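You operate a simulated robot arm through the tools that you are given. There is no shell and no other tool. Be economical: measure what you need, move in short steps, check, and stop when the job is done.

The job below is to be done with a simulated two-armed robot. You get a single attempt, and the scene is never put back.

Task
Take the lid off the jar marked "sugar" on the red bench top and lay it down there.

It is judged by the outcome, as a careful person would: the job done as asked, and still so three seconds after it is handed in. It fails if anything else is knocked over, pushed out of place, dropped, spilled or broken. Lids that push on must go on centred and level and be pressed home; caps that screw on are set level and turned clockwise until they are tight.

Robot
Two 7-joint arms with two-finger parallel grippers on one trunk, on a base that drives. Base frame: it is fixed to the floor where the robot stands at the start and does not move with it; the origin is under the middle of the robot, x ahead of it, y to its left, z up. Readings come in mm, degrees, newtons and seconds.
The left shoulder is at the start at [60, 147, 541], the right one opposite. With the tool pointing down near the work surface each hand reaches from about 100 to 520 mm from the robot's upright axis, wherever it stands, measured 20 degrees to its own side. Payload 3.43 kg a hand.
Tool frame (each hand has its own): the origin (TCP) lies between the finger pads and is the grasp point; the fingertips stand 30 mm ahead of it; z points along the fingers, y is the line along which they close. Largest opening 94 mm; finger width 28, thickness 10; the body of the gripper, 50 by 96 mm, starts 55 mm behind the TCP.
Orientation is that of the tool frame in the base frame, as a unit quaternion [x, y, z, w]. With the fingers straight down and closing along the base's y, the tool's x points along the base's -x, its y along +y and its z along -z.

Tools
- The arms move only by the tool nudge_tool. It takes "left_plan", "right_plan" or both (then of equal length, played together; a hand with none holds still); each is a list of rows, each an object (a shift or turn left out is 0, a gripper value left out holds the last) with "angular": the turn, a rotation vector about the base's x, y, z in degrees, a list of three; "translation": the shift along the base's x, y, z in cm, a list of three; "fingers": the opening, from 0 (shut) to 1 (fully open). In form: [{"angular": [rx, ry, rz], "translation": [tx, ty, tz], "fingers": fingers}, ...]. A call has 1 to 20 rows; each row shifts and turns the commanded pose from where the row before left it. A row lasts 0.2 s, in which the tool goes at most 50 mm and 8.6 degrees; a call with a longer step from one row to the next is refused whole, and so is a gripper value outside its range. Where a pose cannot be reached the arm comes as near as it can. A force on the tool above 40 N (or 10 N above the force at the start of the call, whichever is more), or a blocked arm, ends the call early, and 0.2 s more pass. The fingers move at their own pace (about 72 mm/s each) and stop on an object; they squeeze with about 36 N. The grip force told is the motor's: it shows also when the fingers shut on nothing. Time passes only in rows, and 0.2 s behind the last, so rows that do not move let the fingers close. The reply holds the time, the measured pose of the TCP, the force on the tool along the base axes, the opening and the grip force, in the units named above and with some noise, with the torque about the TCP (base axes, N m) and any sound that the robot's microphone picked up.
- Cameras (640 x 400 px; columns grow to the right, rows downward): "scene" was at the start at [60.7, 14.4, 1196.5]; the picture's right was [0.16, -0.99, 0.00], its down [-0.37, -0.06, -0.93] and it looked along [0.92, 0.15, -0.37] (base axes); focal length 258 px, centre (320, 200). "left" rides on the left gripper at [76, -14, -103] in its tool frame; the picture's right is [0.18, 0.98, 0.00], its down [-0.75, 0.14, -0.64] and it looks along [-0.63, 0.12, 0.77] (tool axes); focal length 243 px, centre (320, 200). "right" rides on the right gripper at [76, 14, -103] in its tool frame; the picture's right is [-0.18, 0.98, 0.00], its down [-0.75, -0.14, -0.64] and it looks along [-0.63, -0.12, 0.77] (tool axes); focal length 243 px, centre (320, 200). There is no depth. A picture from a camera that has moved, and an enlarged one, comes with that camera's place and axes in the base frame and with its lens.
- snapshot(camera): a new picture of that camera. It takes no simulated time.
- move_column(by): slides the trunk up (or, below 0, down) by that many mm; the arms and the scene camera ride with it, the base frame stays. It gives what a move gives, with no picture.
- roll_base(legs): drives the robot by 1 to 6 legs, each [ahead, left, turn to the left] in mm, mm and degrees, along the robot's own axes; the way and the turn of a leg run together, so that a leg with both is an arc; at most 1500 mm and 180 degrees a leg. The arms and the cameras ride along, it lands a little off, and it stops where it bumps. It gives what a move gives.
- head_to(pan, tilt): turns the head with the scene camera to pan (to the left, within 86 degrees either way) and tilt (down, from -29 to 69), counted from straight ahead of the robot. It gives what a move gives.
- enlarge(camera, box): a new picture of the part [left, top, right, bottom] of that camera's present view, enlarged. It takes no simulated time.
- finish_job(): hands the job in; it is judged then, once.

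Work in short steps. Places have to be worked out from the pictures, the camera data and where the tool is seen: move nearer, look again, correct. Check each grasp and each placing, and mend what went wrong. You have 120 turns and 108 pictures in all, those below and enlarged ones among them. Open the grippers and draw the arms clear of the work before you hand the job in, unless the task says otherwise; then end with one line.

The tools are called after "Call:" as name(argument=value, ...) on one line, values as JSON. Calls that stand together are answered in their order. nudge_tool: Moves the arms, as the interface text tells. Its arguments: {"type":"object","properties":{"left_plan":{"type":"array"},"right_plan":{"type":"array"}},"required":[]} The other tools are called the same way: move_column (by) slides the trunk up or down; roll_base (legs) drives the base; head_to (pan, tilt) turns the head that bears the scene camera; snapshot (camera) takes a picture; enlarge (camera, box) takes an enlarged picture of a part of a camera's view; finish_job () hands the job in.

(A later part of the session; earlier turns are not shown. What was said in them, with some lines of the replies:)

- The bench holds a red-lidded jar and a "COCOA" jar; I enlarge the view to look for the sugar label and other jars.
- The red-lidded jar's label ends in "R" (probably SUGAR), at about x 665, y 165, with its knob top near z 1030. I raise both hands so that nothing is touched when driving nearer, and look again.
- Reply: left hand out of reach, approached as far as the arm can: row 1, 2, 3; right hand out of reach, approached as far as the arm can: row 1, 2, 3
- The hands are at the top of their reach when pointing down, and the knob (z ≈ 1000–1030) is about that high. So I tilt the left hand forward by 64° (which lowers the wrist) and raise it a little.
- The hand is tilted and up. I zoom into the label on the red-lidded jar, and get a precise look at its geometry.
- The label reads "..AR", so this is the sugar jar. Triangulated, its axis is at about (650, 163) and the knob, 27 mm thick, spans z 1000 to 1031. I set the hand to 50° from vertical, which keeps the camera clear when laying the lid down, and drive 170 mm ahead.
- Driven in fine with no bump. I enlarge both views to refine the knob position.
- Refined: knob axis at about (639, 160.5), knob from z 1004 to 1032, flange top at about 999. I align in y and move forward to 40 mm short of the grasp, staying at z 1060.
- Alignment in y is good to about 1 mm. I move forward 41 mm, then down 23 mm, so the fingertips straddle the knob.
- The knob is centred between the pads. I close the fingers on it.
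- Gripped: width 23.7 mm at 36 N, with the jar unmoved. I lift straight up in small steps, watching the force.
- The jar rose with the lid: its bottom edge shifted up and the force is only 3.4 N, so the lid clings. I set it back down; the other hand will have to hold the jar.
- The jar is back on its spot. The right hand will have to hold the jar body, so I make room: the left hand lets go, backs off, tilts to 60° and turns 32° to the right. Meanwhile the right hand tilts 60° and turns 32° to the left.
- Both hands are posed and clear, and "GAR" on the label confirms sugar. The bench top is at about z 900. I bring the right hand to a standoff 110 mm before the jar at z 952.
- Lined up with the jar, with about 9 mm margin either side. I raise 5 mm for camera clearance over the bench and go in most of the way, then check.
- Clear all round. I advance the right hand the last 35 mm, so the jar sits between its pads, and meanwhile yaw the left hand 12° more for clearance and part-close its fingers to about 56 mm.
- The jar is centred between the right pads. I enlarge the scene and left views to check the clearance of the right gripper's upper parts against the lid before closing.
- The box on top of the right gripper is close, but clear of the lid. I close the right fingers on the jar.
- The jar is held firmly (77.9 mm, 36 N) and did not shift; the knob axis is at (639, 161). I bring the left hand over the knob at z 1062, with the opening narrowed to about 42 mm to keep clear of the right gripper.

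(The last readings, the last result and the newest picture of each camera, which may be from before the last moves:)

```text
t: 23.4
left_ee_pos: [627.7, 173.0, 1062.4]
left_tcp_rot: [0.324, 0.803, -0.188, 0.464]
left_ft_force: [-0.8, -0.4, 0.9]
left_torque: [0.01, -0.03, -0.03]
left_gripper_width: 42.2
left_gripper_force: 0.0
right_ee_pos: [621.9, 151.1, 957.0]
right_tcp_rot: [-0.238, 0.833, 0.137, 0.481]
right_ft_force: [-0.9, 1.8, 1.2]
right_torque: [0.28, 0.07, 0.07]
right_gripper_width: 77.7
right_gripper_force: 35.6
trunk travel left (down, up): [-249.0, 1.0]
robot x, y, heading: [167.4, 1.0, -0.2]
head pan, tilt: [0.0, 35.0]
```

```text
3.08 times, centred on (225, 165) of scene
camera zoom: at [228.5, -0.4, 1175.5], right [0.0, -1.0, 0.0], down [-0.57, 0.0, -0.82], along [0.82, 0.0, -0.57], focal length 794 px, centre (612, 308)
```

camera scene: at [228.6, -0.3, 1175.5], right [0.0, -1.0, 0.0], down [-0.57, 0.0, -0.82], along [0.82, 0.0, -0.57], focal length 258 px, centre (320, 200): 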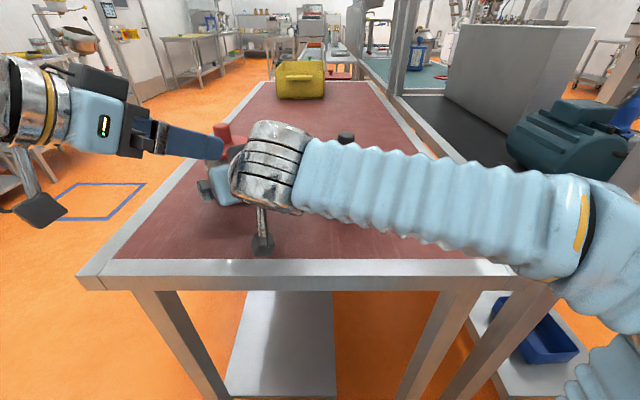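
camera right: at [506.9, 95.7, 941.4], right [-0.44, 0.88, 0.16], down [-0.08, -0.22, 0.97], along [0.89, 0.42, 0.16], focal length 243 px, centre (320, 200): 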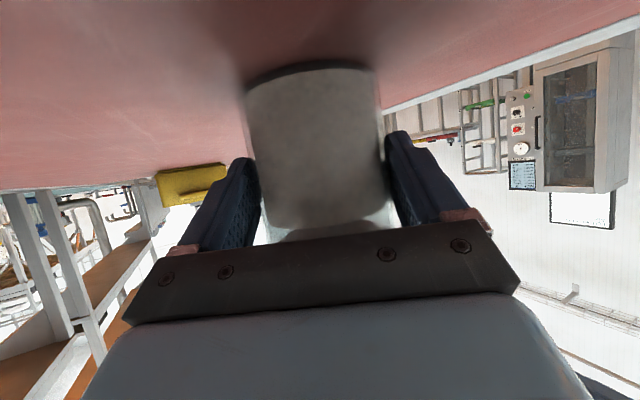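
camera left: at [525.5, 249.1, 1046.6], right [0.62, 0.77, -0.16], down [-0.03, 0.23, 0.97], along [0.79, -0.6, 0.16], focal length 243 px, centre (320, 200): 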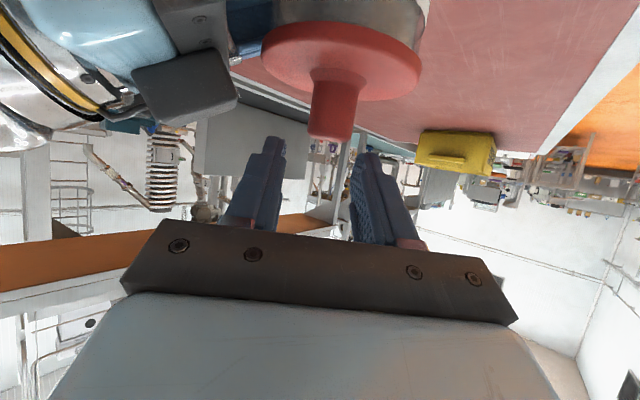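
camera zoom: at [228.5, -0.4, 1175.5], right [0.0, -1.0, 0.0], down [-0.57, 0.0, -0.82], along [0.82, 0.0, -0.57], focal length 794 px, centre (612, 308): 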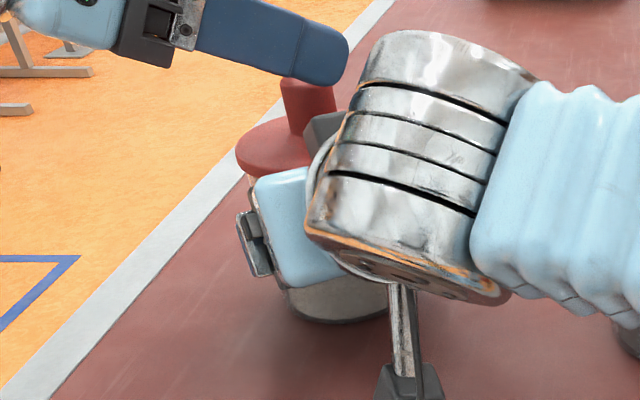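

The knob is about 2 mm off-centre; I correct it and descend 29 mm onto it.

Call:
nudge_tool(left_plan=[{"translation": [0.12, 0.12, 0]}, {"translation": [0, 0, -1]}, {"translation": [0, 0, -1]}, {"translation": [0, 0, -0.9]}, {}])

Call:
snapshot(camera="left")

Call:
enlarge(camera="scene", box=[130, 100, 320, 230])

```text
t: 24.6
left_ee_pos: [626.7, 174.3, 1032.8]
left_tcp_rot: [0.324, 0.803, -0.187, 0.465]
left_ft_force: [0.1, 0.3, -0.3]
left_torque: [0.02, -0.01, 0.04]
left_gripper_width: 42.2
left_gripper_force: 0.0
right_ee_pos: [622.3, 150.7, 957.6]
right_tcp_rot: [-0.239, 0.832, 0.138, 0.481]
right_ft_force: [-0.9, -0.9, 1.3]
right_torque: [0.16, 0.02, 0.02]
right_gripper_width: 77.6
right_gripper_force: 36.3
trunk travel left (down, up): [-249.0, 1.0]
robot x, y, heading: [172.1, 0.3, -0.1]
head pan, tilt: [0.0, 35.0]
```

```text
66 pictures are left
camera left: at [526.7, 251.1, 1017.5], right [0.62, 0.77, -0.16], down [-0.03, 0.23, 0.97], along [0.79, -0.6, 0.16], focal length 243 px, centre (320, 200)
```

left: 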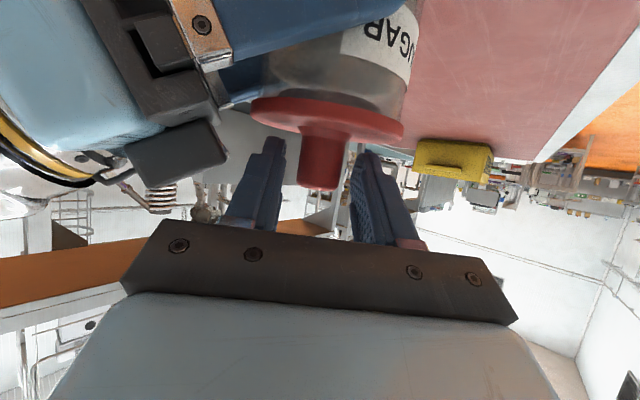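

```text
3.08 times, centred on (225, 165) of scene
camera zoom: at [228.5, -0.5, 1175.5], right [0.0, -1.0, 0.0], down [-0.57, 0.0, -0.82], along [0.82, 0.0, -0.57], focal length 794 px, centre (612, 308)
```

zoom: 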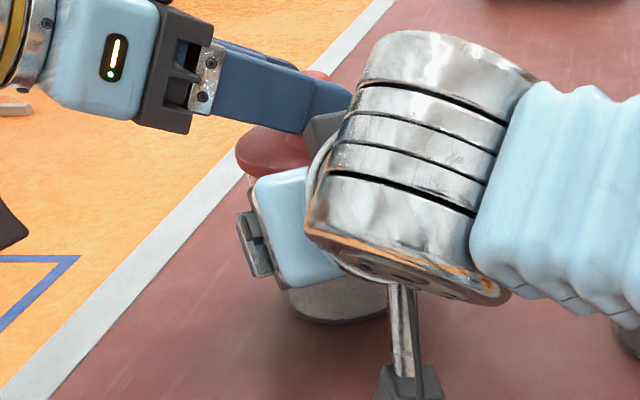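

Clear and centred. I close the left fingers on the knob.

Call:
nudge_tool(left_plan=[{"fingers": 0.36}, {"fingers": 0}, {}, {}, {}])

Call:
enlarge(camera="left", box=[200, 60, 440, 220])

```text
t: 25.8
left_ee_pos: [628.0, 174.6, 1033.6]
left_tcp_rot: [0.325, 0.802, -0.188, 0.464]
left_ft_force: [-1.2, 0.0, -0.3]
left_torque: [0.02, 0.08, 0.08]
left_gripper_width: 23.8
left_gripper_force: 36.2
right_ee_pos: [622.0, 150.6, 957.8]
right_tcp_rot: [-0.239, 0.832, 0.139, 0.481]
right_ft_force: [0.7, -1.6, 0.8]
right_torque: [0.09, 0.04, -0.08]
right_gripper_width: 77.7
right_gripper_force: 35.6
trunk travel left (down, up): [-249.0, 1.0]
robot x, y, heading: [178.0, 1.5, -0.2]
head pan, tilt: [0.0, 35.0]
```

```text
2.50 times, centred on (320, 140) of left
camera zoom: at [526.6, 251.1, 1017.6], right [0.62, 0.77, -0.16], down [-0.03, 0.23, 0.97], along [0.79, -0.6, 0.16], focal length 606 px, centre (320, 350)
```

zoom: 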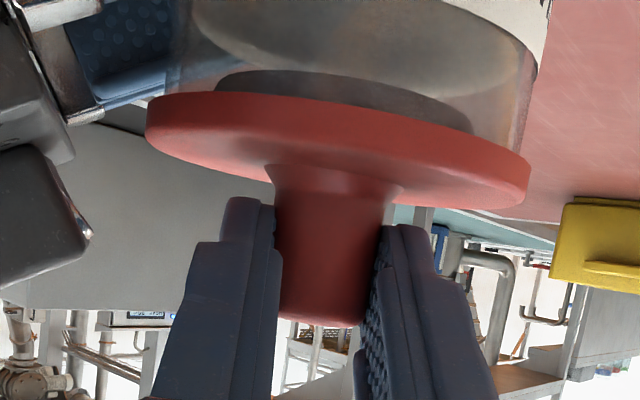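

Both hands grip, and inside the glass the lid shows a stopper plug, so it should pull straight out. I pull up in small steps.

Call:
nudge_tool(left_plan=[{"translation": [0, 0, 0.15]}, {"translation": [0, 0, 0.15]}, {"translation": [0, 0, 0.15]}, {"translation": [0, 0, 0.15]}, {}])

Call:
enlarge(camera="left", box=[200, 60, 440, 220])

```text
t: 27.0
left_ee_pos: [626.6, 174.7, 1040.4]
left_tcp_rot: [0.324, 0.803, -0.187, 0.464]
left_ft_force: [1.1, -0.9, 0.4]
left_torque: [-0.03, -0.03, 0.01]
left_gripper_width: 24.0
left_gripper_force: 35.8
right_ee_pos: [622.2, 150.5, 957.0]
right_tcp_rot: [-0.239, 0.832, 0.139, 0.481]
right_ft_force: [-0.1, -1.0, -0.2]
right_torque: [0.09, 0.0, 0.04]
right_gripper_width: 77.6
right_gripper_force: 36.2
trunk travel left (down, up): [-249.0, 1.0]
robot x, y, heading: [172.1, -0.1, 0.1]
head pan, tilt: [0.0, 35.0]
heard: snap
```

```text
2.50 times, centred on (320, 140) of left
camera zoom: at [525.9, 251.2, 1023.7], right [0.62, 0.77, -0.16], down [-0.03, 0.23, 0.97], along [0.79, -0.6, 0.16], focal length 606 px, centre (320, 350)
```

zoom: 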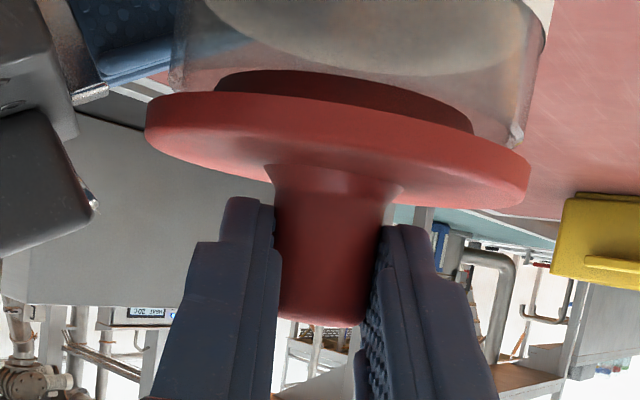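

A snap was heard: the lid has come free with the jar still. I lift it a further 30 mm.

Call:
nudge_tool(left_plan=[{"translation": [0, 0, 0.6]}, {"translation": [0, 0, 0.8]}, {"translation": [0, 0, 0.8]}, {"translation": [0, 0, 0.8]}, {}])

Call:
snapshot(camera="left")

Call:
snapshot(camera="scene")

```text
t: 28.2
left_ee_pos: [626.3, 175.9, 1070.5]
left_tcp_rot: [0.325, 0.802, -0.188, 0.465]
left_ft_force: [0.3, 0.6, -0.3]
left_torque: [0.03, -0.01, 0.0]
left_gripper_width: 24.0
left_gripper_force: 36.0
right_ee_pos: [622.4, 150.5, 957.5]
right_tcp_rot: [-0.239, 0.832, 0.139, 0.482]
right_ft_force: [-0.9, -1.2, -0.8]
right_torque: [0.09, 0.02, 0.0]
right_gripper_width: 77.6
right_gripper_force: 36.2
trunk travel left (down, up): [-249.0, 1.0]
robot x, y, heading: [172.4, 1.9, 0.1]
head pan, tilt: [0.0, 35.0]
```

```text
62 pictures are left
camera left: at [526.4, 251.4, 1054.2], right [0.62, 0.77, -0.16], down [-0.03, 0.23, 0.97], along [0.79, -0.6, 0.16], focal length 243 px, centre (320, 200)
```

left: 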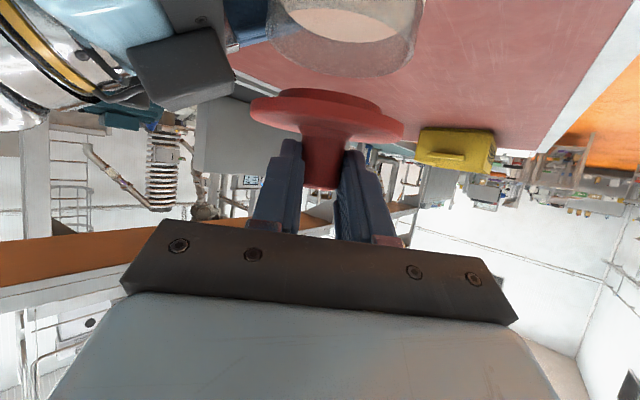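

```text
61 pictures are left
camera scene: at [228.5, -0.5, 1175.5], right [0.0, -1.0, 0.0], down [-0.57, 0.0, -0.82], along [0.82, 0.0, -0.57], focal length 258 px, centre (320, 200)
```

scene: 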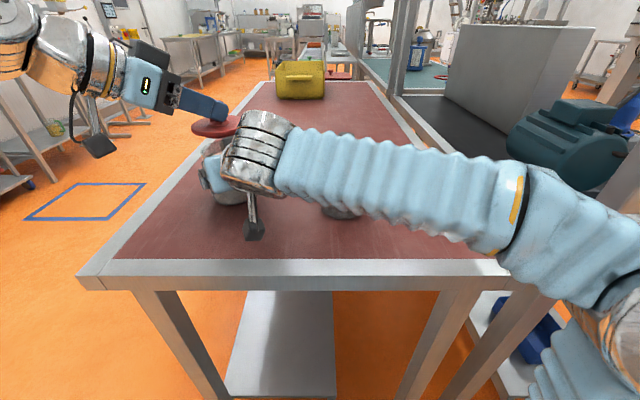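

The lid is off and clean. I carry it back and left, away from the right hand, staying high.

Call:
nudge_tool(left_plan=[{"translation": [-1.5, 1.4, 0]}, {"translation": [-1.6, 1.4, 0]}, {"translation": [-1.6, 1.4, 0]}, {"translation": [-1.6, 1.2, 0]}, {"translation": [-1.6, 1.0, 0]}, {"translation": [-1.5, 0, 0]}, {}])

Call:
nudge_tool(right_plan=[{"fingers": 1}, {}, {}, {}])

Call:
snapshot(camera="right")

Call:
snapshot(camera="scene")

```text
t: 29.8
left_ee_pos: [533.7, 240.7, 1068.9]
left_tcp_rot: [0.325, 0.802, -0.188, 0.464]
left_ft_force: [-0.5, 0.1, -0.2]
left_torque: [-0.02, 0.02, -0.04]
left_gripper_width: 23.7
left_gripper_force: 35.7
right_ee_pos: [622.4, 152.0, 956.1]
right_tcp_rot: [-0.239, 0.832, 0.139, 0.481]
right_ft_force: [0.1, -1.5, 1.0]
right_torque: [0.04, 0.01, -0.02]
right_gripper_width: 75.5
right_gripper_force: 35.6
trunk travel left (down, up): [-249.0, 1.0]
robot x, y, heading: [173.3, 0.2, -0.1]
head pan, tilt: [0.0, 35.0]
```

```text
t: 30.8
left_ee_pos: [533.6, 239.0, 1068.5]
left_tcp_rot: [0.324, 0.803, -0.187, 0.465]
left_ft_force: [0.1, 0.4, 0.1]
left_torque: [0.02, 0.0, 0.0]
left_gripper_width: 24.0
left_gripper_force: 36.0
right_ee_pos: [621.9, 150.5, 956.1]
right_tcp_rot: [-0.239, 0.832, 0.139, 0.481]
right_ft_force: [-0.2, 0.3, 0.6]
right_torque: [0.06, 0.0, 0.01]
right_gripper_width: 93.8
right_gripper_force: 0.0
trunk travel left (down, up): [-249.0, 1.0]
robot x, y, heading: [175.8, 2.8, -0.1]
head pan, tilt: [0.0, 35.0]
```

```text
60 pictures are left
camera right: at [506.7, 95.9, 941.3], right [-0.44, 0.88, 0.16], down [-0.08, -0.22, 0.97], along [0.89, 0.42, 0.16], focal length 243 px, centre (320, 200)
```

right: 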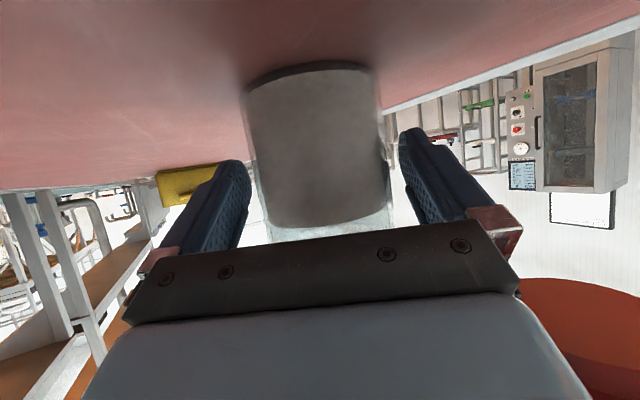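

```text
59 pictures are left
camera scene: at [228.6, -0.3, 1175.5], right [0.0, -1.0, 0.0], down [-0.57, 0.0, -0.82], along [0.82, 0.0, -0.57], focal length 258 px, centre (320, 200)
```

scene: 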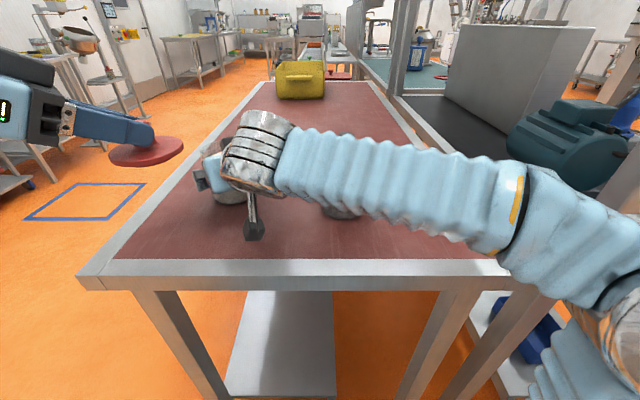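

The right hand is open and the jar stands still. I draw the right hand straight back along its approach line.

Call:
nudge_tool(right_plan=[{"translation": [-1.5, -0.95, 0]}, {"translation": [-1.7, -1.06, 0]}, {"translation": [-1.7, -1.06, 0]}, {"translation": [-1.7, -1.06, 0]}, {"translation": [-1.7, -1.06, 0]}, {"translation": [-1.7, -1.06, 0]}, {"translation": [-2.5, -2, 0.5]}, {"translation": [-1.5, -2.5, 1]}, {"translation": [0, -3, 1]}, {"translation": [0, -3, 1]}, {}])

Call:
snapshot(camera="scene")

Call:
snapshot(camera="left")

```text
t: 33.2
left_ee_pos: [533.1, 239.6, 1068.9]
left_tcp_rot: [0.325, 0.802, -0.188, 0.465]
left_ft_force: [-0.1, 0.5, -0.2]
left_torque: [0.0, -0.01, 0.02]
left_gripper_width: 23.6
left_gripper_force: 35.8
right_ee_pos: [482.3, -17.1, 992.5]
right_tcp_rot: [-0.238, 0.833, 0.138, 0.481]
right_ft_force: [0.4, 0.3, 0.1]
right_torque: [-0.01, 0.0, 0.0]
right_gripper_width: 94.0
right_gripper_force: 0.0
trunk travel left (down, up): [-249.0, 1.0]
robot x, y, heading: [170.0, -3.8, 0.2]
head pan, tilt: [0.0, 35.0]
```

```text
58 pictures are left
camera scene: at [228.5, -0.5, 1175.5], right [0.0, -1.0, 0.0], down [-0.57, 0.0, -0.82], along [0.82, 0.0, -0.57], focal length 258 px, centre (320, 200)
```

scene: 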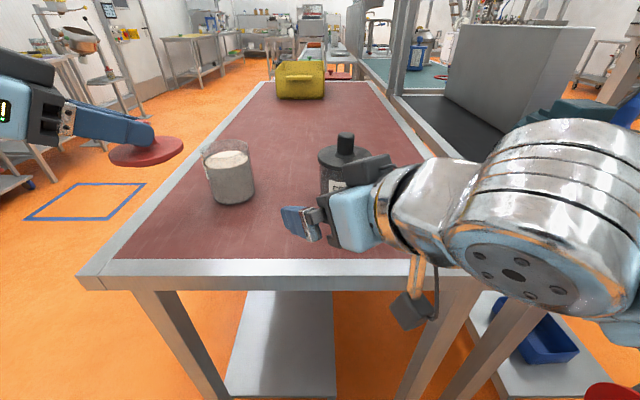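

```text
57 pictures are left
camera left: at [432.4, 316.2, 1053.5], right [0.62, 0.77, -0.16], down [-0.03, 0.23, 0.97], along [0.79, -0.6, 0.16], focal length 243 px, centre (320, 200)
```

left: 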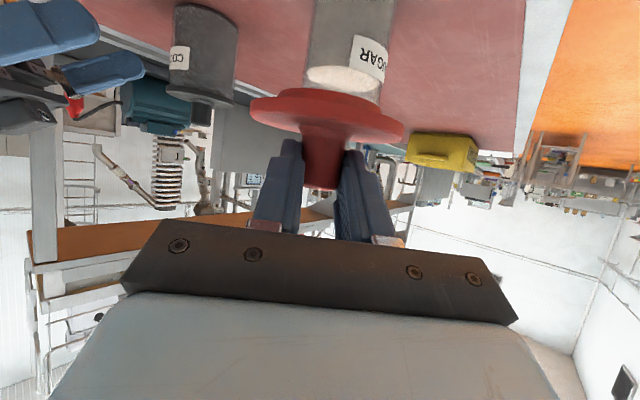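

The sugar jar stands open and undisturbed, with its contents in place. I shift the lid to about (530, 187) over the clear bench and lower it to about 12 mm above the bench.

Call:
nudge_tool(left_plan=[{"translation": [-0.8, -2.0, 0]}, {"translation": [-0.8, -2.1, 0]}, {"translation": [0, 0, -2]}, {"translation": [0, 0, -2]}, {"translation": [0, 0, -2]}, {"translation": [0, 0, -2]}, {"translation": [0, 0, -1.2]}, {}])

Call:
snapshot(camera="scene")

Call:
snapshot(camera="left")

```text
t: 35.0
left_ee_pos: [517.3, 197.7, 976.6]
left_tcp_rot: [0.324, 0.803, -0.187, 0.465]
left_ft_force: [0.6, -0.6, 0.0]
left_torque: [0.02, 0.03, 0.01]
left_gripper_width: 23.8
left_gripper_force: 35.8
right_ee_pos: [482.2, -16.0, 992.4]
right_tcp_rot: [-0.239, 0.832, 0.139, 0.481]
right_ft_force: [-0.5, 0.0, 1.0]
right_torque: [-0.01, 0.0, 0.0]
right_gripper_width: 94.0
right_gripper_force: 0.1
trunk travel left (down, up): [-249.0, 1.0]
robot x, y, heading: [171.6, 0.0, 0.2]
head pan, tilt: [0.0, 35.0]
```

```text
56 pictures are left
camera scene: at [228.5, -0.4, 1175.5], right [0.0, -1.0, 0.0], down [-0.57, 0.0, -0.82], along [0.82, 0.0, -0.57], focal length 258 px, centre (320, 200)
```

scene: 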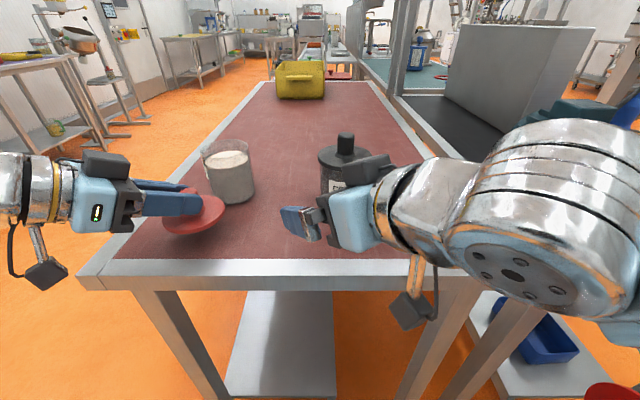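

```text
55 pictures are left
camera left: at [416.4, 274.3, 960.5], right [0.62, 0.77, -0.16], down [-0.03, 0.23, 0.97], along [0.79, -0.6, 0.16], focal length 243 px, centre (320, 200)
```

left: 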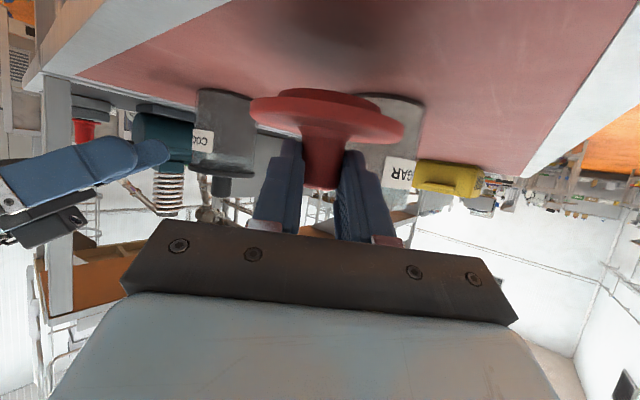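

The lid is over clear bench near the edge. I lower gently until contact shows.

Call:
nudge_tool(left_plan=[{"translation": [0, 0, -0.4]}, {"translation": [0, 0, -0.4]}, {"translation": [0, 0, -0.3]}, {"translation": [0, 0, -0.2]}, {}])

Call:
enlarge(camera="left", box=[200, 30, 440, 190])

```text
t: 36.2
left_ee_pos: [518.4, 196.4, 963.5]
left_tcp_rot: [0.324, 0.803, -0.188, 0.465]
left_ft_force: [1.0, 0.6, -0.6]
left_torque: [-0.01, -0.01, -0.04]
left_gripper_width: 23.7
left_gripper_force: 36.3
right_ee_pos: [481.2, -16.8, 991.8]
right_tcp_rot: [-0.24, 0.832, 0.139, 0.481]
right_ft_force: [0.7, 0.5, 0.1]
right_torque: [-0.01, 0.0, 0.04]
right_gripper_width: 94.0
right_gripper_force: 0.0
trunk travel left (down, up): [-249.0, 1.0]
robot x, y, heading: [173.2, 0.6, 0.1]
head pan, tilt: [0.0, 35.0]
```

```text
2.50 times, centred on (320, 110) of left
camera zoom: at [416.3, 274.1, 947.6], right [0.62, 0.77, -0.16], down [-0.03, 0.23, 0.97], along [0.79, -0.6, 0.16], focal length 606 px, centre (320, 425)
```

zoom: 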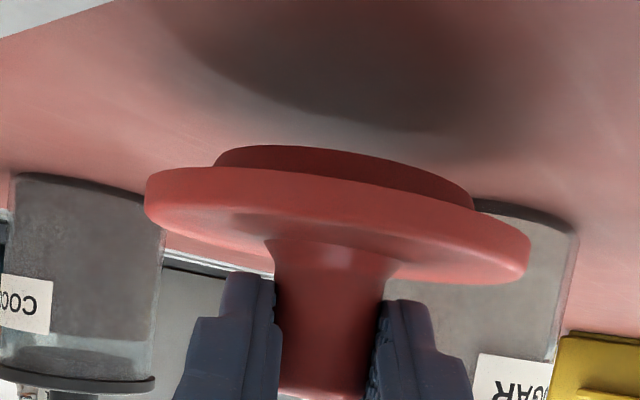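

There is still a gap of some 10–15 mm. I lower in fine steps.

Call:
nudge_tool(left_plan=[{"translation": [0, 0, -0.3]}, {"translation": [0, 0, -0.3]}, {"translation": [0, 0, -0.1]}, {"translation": [0, 0, -0.1]}, {}])

Call:
enlarge(camera="left", box=[200, 30, 440, 190])

```text
t: 37.4
left_ee_pos: [516.9, 197.2, 955.5]
left_tcp_rot: [0.325, 0.802, -0.188, 0.464]
left_ft_force: [0.2, -0.1, -0.2]
left_torque: [-0.03, 0.04, 0.01]
left_gripper_width: 23.7
left_gripper_force: 36.0
right_ee_pos: [481.7, -17.0, 992.5]
right_tcp_rot: [-0.239, 0.832, 0.139, 0.481]
right_ft_force: [0.0, 1.0, 0.9]
right_torque: [-0.03, -0.04, 0.01]
right_gripper_width: 93.9
right_gripper_force: 0.0
trunk travel left (down, up): [-249.0, 1.0]
robot x, y, heading: [171.4, -1.5, -0.2]
head pan, tilt: [0.0, 35.0]
```

```text
2.50 times, centred on (320, 110) of left
camera zoom: at [416.2, 274.0, 940.3], right [0.62, 0.77, -0.16], down [-0.03, 0.23, 0.97], along [0.79, -0.6, 0.16], focal length 606 px, centre (320, 425)
```

zoom: 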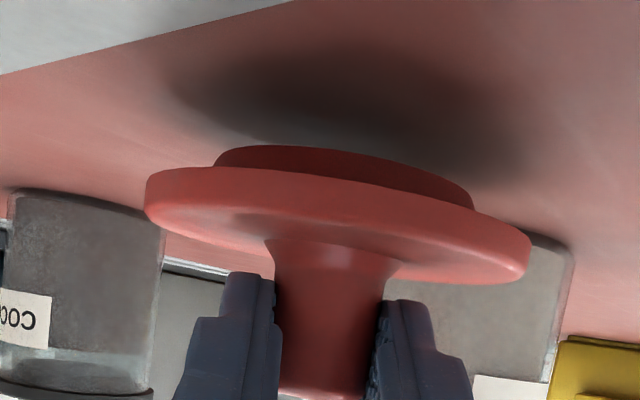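

Roughly 8 mm left by the shadow; I continue in 1–1.5 mm steps.

Call:
nudge_tool(left_plan=[{"translation": [0, 0, -0.15]}, {"translation": [0, 0, -0.15]}, {"translation": [0, 0, -0.1]}, {"translation": [0, 0, -0.1]}, {}])

Call:
enlarge(camera="left", box=[200, 30, 440, 190])

```text
t: 38.6
left_ee_pos: [516.6, 198.2, 950.8]
left_tcp_rot: [0.324, 0.802, -0.187, 0.465]
left_ft_force: [0.6, -1.1, 0.0]
left_torque: [-0.02, 0.0, 0.01]
left_gripper_width: 23.5
left_gripper_force: 36.0
right_ee_pos: [481.6, -15.5, 992.0]
right_tcp_rot: [-0.239, 0.832, 0.139, 0.481]
right_ft_force: [-0.3, -0.3, 0.3]
right_torque: [0.0, -0.01, 0.03]
right_gripper_width: 93.9
right_gripper_force: 0.0
trunk travel left (down, up): [-249.0, 1.0]
robot x, y, heading: [169.7, 1.2, 0.2]
head pan, tilt: [0.0, 35.0]
```

```text
2.50 times, centred on (320, 110) of left
camera zoom: at [415.8, 274.1, 935.1], right [0.62, 0.77, -0.16], down [-0.03, 0.23, 0.97], along [0.79, -0.6, 0.16], focal length 606 px, centre (320, 425)
```

zoom: 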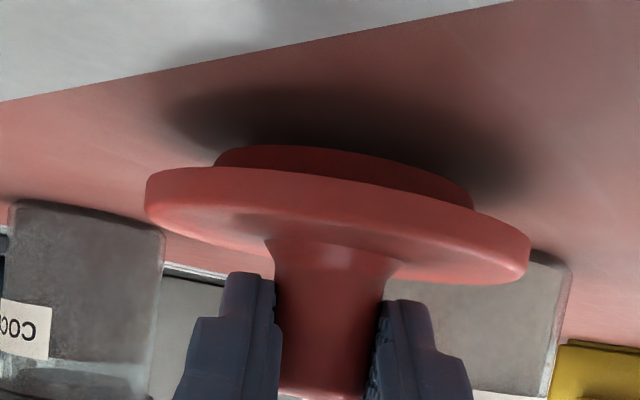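

Closer still, perhaps 3–5 mm left. I continue with 1 mm steps.

Call:
nudge_tool(left_plan=[{"translation": [0, 0, -0.1]}, {"translation": [0, 0, -0.1]}, {"translation": [0, 0, -0.1]}, {}])

Call:
enlarge(camera="left", box=[200, 30, 440, 190])

```text
t: 39.6
left_ee_pos: [516.3, 197.0, 947.5]
left_tcp_rot: [0.325, 0.802, -0.188, 0.464]
left_ft_force: [-0.8, -0.8, -0.4]
left_torque: [0.0, 0.01, 0.0]
left_gripper_width: 23.8
left_gripper_force: 36.1
right_ee_pos: [480.7, -15.6, 991.7]
right_tcp_rot: [-0.239, 0.832, 0.138, 0.481]
right_ft_force: [0.0, 0.3, 0.2]
right_torque: [0.01, -0.03, -0.04]
right_gripper_width: 94.0
right_gripper_force: 0.0
trunk travel left (down, up): [-249.0, 1.0]
robot x, y, heading: [170.5, -1.0, -0.0]
head pan, tilt: [0.0, 35.0]
```

```text
2.50 times, centred on (320, 110) of left
camera zoom: at [416.0, 274.1, 932.4], right [0.62, 0.77, -0.16], down [-0.03, 0.23, 0.97], along [0.79, -0.6, 0.16], focal length 606 px, centre (320, 425)
```

zoom: 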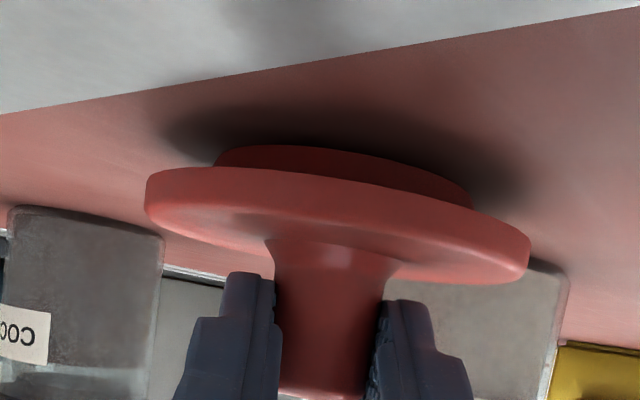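

Nearly touching; force is still nil. I take three more 1 mm steps.

Call:
nudge_tool(left_plan=[{"translation": [0, 0, -0.1]}, {"translation": [0, 0, -0.1]}, {"translation": [0, 0, -0.1]}, {}])

Call:
enlarge(camera="left", box=[200, 30, 440, 190])

```text
t: 40.6
left_ee_pos: [518.0, 196.8, 945.8]
left_tcp_rot: [0.324, 0.802, -0.187, 0.465]
left_ft_force: [0.0, -0.7, 5.0]
left_torque: [-0.02, -0.06, 0.0]
left_gripper_width: 23.7
left_gripper_force: 35.7
right_ee_pos: [481.2, -17.3, 991.6]
right_tcp_rot: [-0.239, 0.831, 0.139, 0.482]
right_ft_force: [0.5, 0.5, 0.0]
right_torque: [0.02, -0.03, 0.03]
right_gripper_width: 94.2
right_gripper_force: 0.0
trunk travel left (down, up): [-249.0, 1.0]
robot x, y, heading: [169.8, -4.1, -0.2]
head pan, tilt: [0.0, 35.0]
```

```text
2.50 times, centred on (320, 110) of left
camera zoom: at [416.5, 273.6, 929.8], right [0.62, 0.77, -0.16], down [-0.03, 0.23, 0.97], along [0.79, -0.6, 0.17], focal length 606 px, centre (320, 425)
```

zoom: 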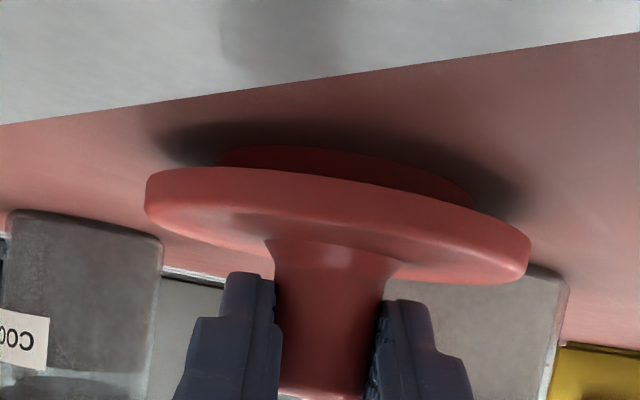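

Contact (5 N up): the lid rests on the bench. I release, rise clear of the knob and draw back.

Call:
nudge_tool(left_plan=[{"fingers": 0.6}, {}, {}, {"translation": [0, 0, 1]}, {"translation": [0, 0, 2]}, {"translation": [0, 0, 2]}, {"translation": [-2, 2, 1]}, {"translation": [-2.5, 2.5, 0]}, {"translation": [-2.5, 2.5, 0]}, {}], right_plan=[{}, {}, {}, {}, {}, {}, {"translation": [-2, -1.5, 0]}, {"translation": [-2, -1.5, 0]}, {"translation": [-2, -1.5, 0]}, {}])

Call:
snapshot(camera="scene")

Call:
snapshot(camera="left")

```text
t: 42.8
left_ee_pos: [449.7, 266.9, 1004.0]
left_tcp_rot: [0.324, 0.803, -0.187, 0.464]
left_ft_force: [0.5, -0.2, -0.8]
left_torque: [-0.01, 0.03, -0.02]
left_gripper_width: 56.6
left_gripper_force: 0.1
right_ee_pos: [421.4, -61.9, 991.6]
right_tcp_rot: [-0.239, 0.832, 0.138, 0.481]
right_ft_force: [0.7, -0.8, -0.3]
right_torque: [0.0, -0.01, -0.01]
right_gripper_width: 94.0
right_gripper_force: 0.0
trunk travel left (down, up): [-249.0, 1.0]
robot x, y, heading: [174.0, 0.6, -0.0]
head pan, tilt: [0.0, 35.0]
```

```text
49 pictures are left
camera scene: at [228.3, -0.4, 1175.5], right [0.0, -1.0, 0.0], down [-0.57, 0.0, -0.82], along [0.82, 0.0, -0.57], focal length 258 px, centre (320, 200)
```

scene: 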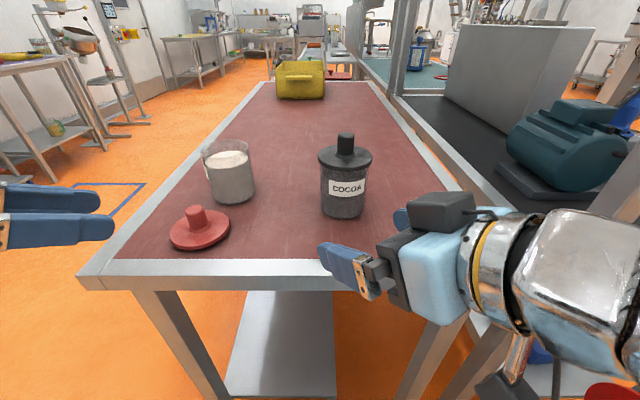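

```text
48 pictures are left
camera left: at [347.1, 343.6, 988.8], right [0.62, 0.77, -0.16], down [-0.03, 0.23, 0.97], along [0.79, -0.6, 0.16], focal length 243 px, centre (320, 200)
```

left: 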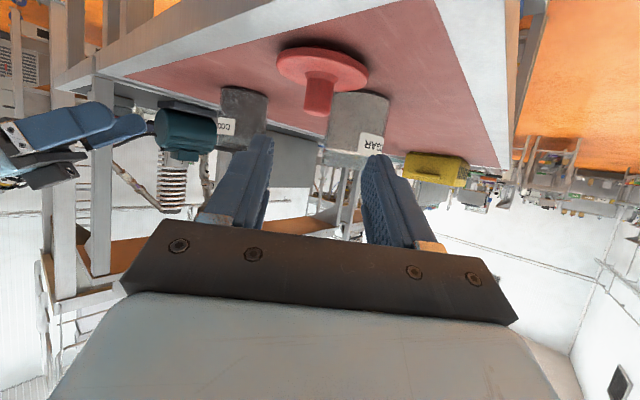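

The lid lies flat on the red bench, the sugar jar stands open where it was, and the cocoa jar and bin are untouched. Both hands are clear, and I open the left gripper fully before handing in.

Call:
nudge_tool(left_plan=[{"fingers": 1}, {"translation": [-1.5, 0.5, 0]}, {}, {}])

Call:
finish_job()

```text
t: 43.8
left_ee_pos: [433.2, 272.5, 1005.0]
left_tcp_rot: [0.325, 0.802, -0.188, 0.464]
left_ft_force: [-0.5, -0.8, 0.0]
left_torque: [0.01, 0.01, 0.01]
left_gripper_width: 94.2
left_gripper_force: 0.1
right_ee_pos: [421.8, -61.3, 991.3]
right_tcp_rot: [-0.239, 0.832, 0.139, 0.482]
right_ft_force: [0.3, -0.4, -0.1]
right_torque: [0.03, 0.02, 0.01]
right_gripper_width: 94.0
right_gripper_force: 0.0
trunk travel left (down, up): [-249.0, 1.0]
robot x, y, heading: [172.3, 0.2, -0.2]
head pan, tilt: [0.0, 35.0]
```

```text
The job is handed in.
```

The sugar jar's lid is off and lying flat on the red bench, the open jar stands where it was, nothing else was disturbed, and the job is handed in.
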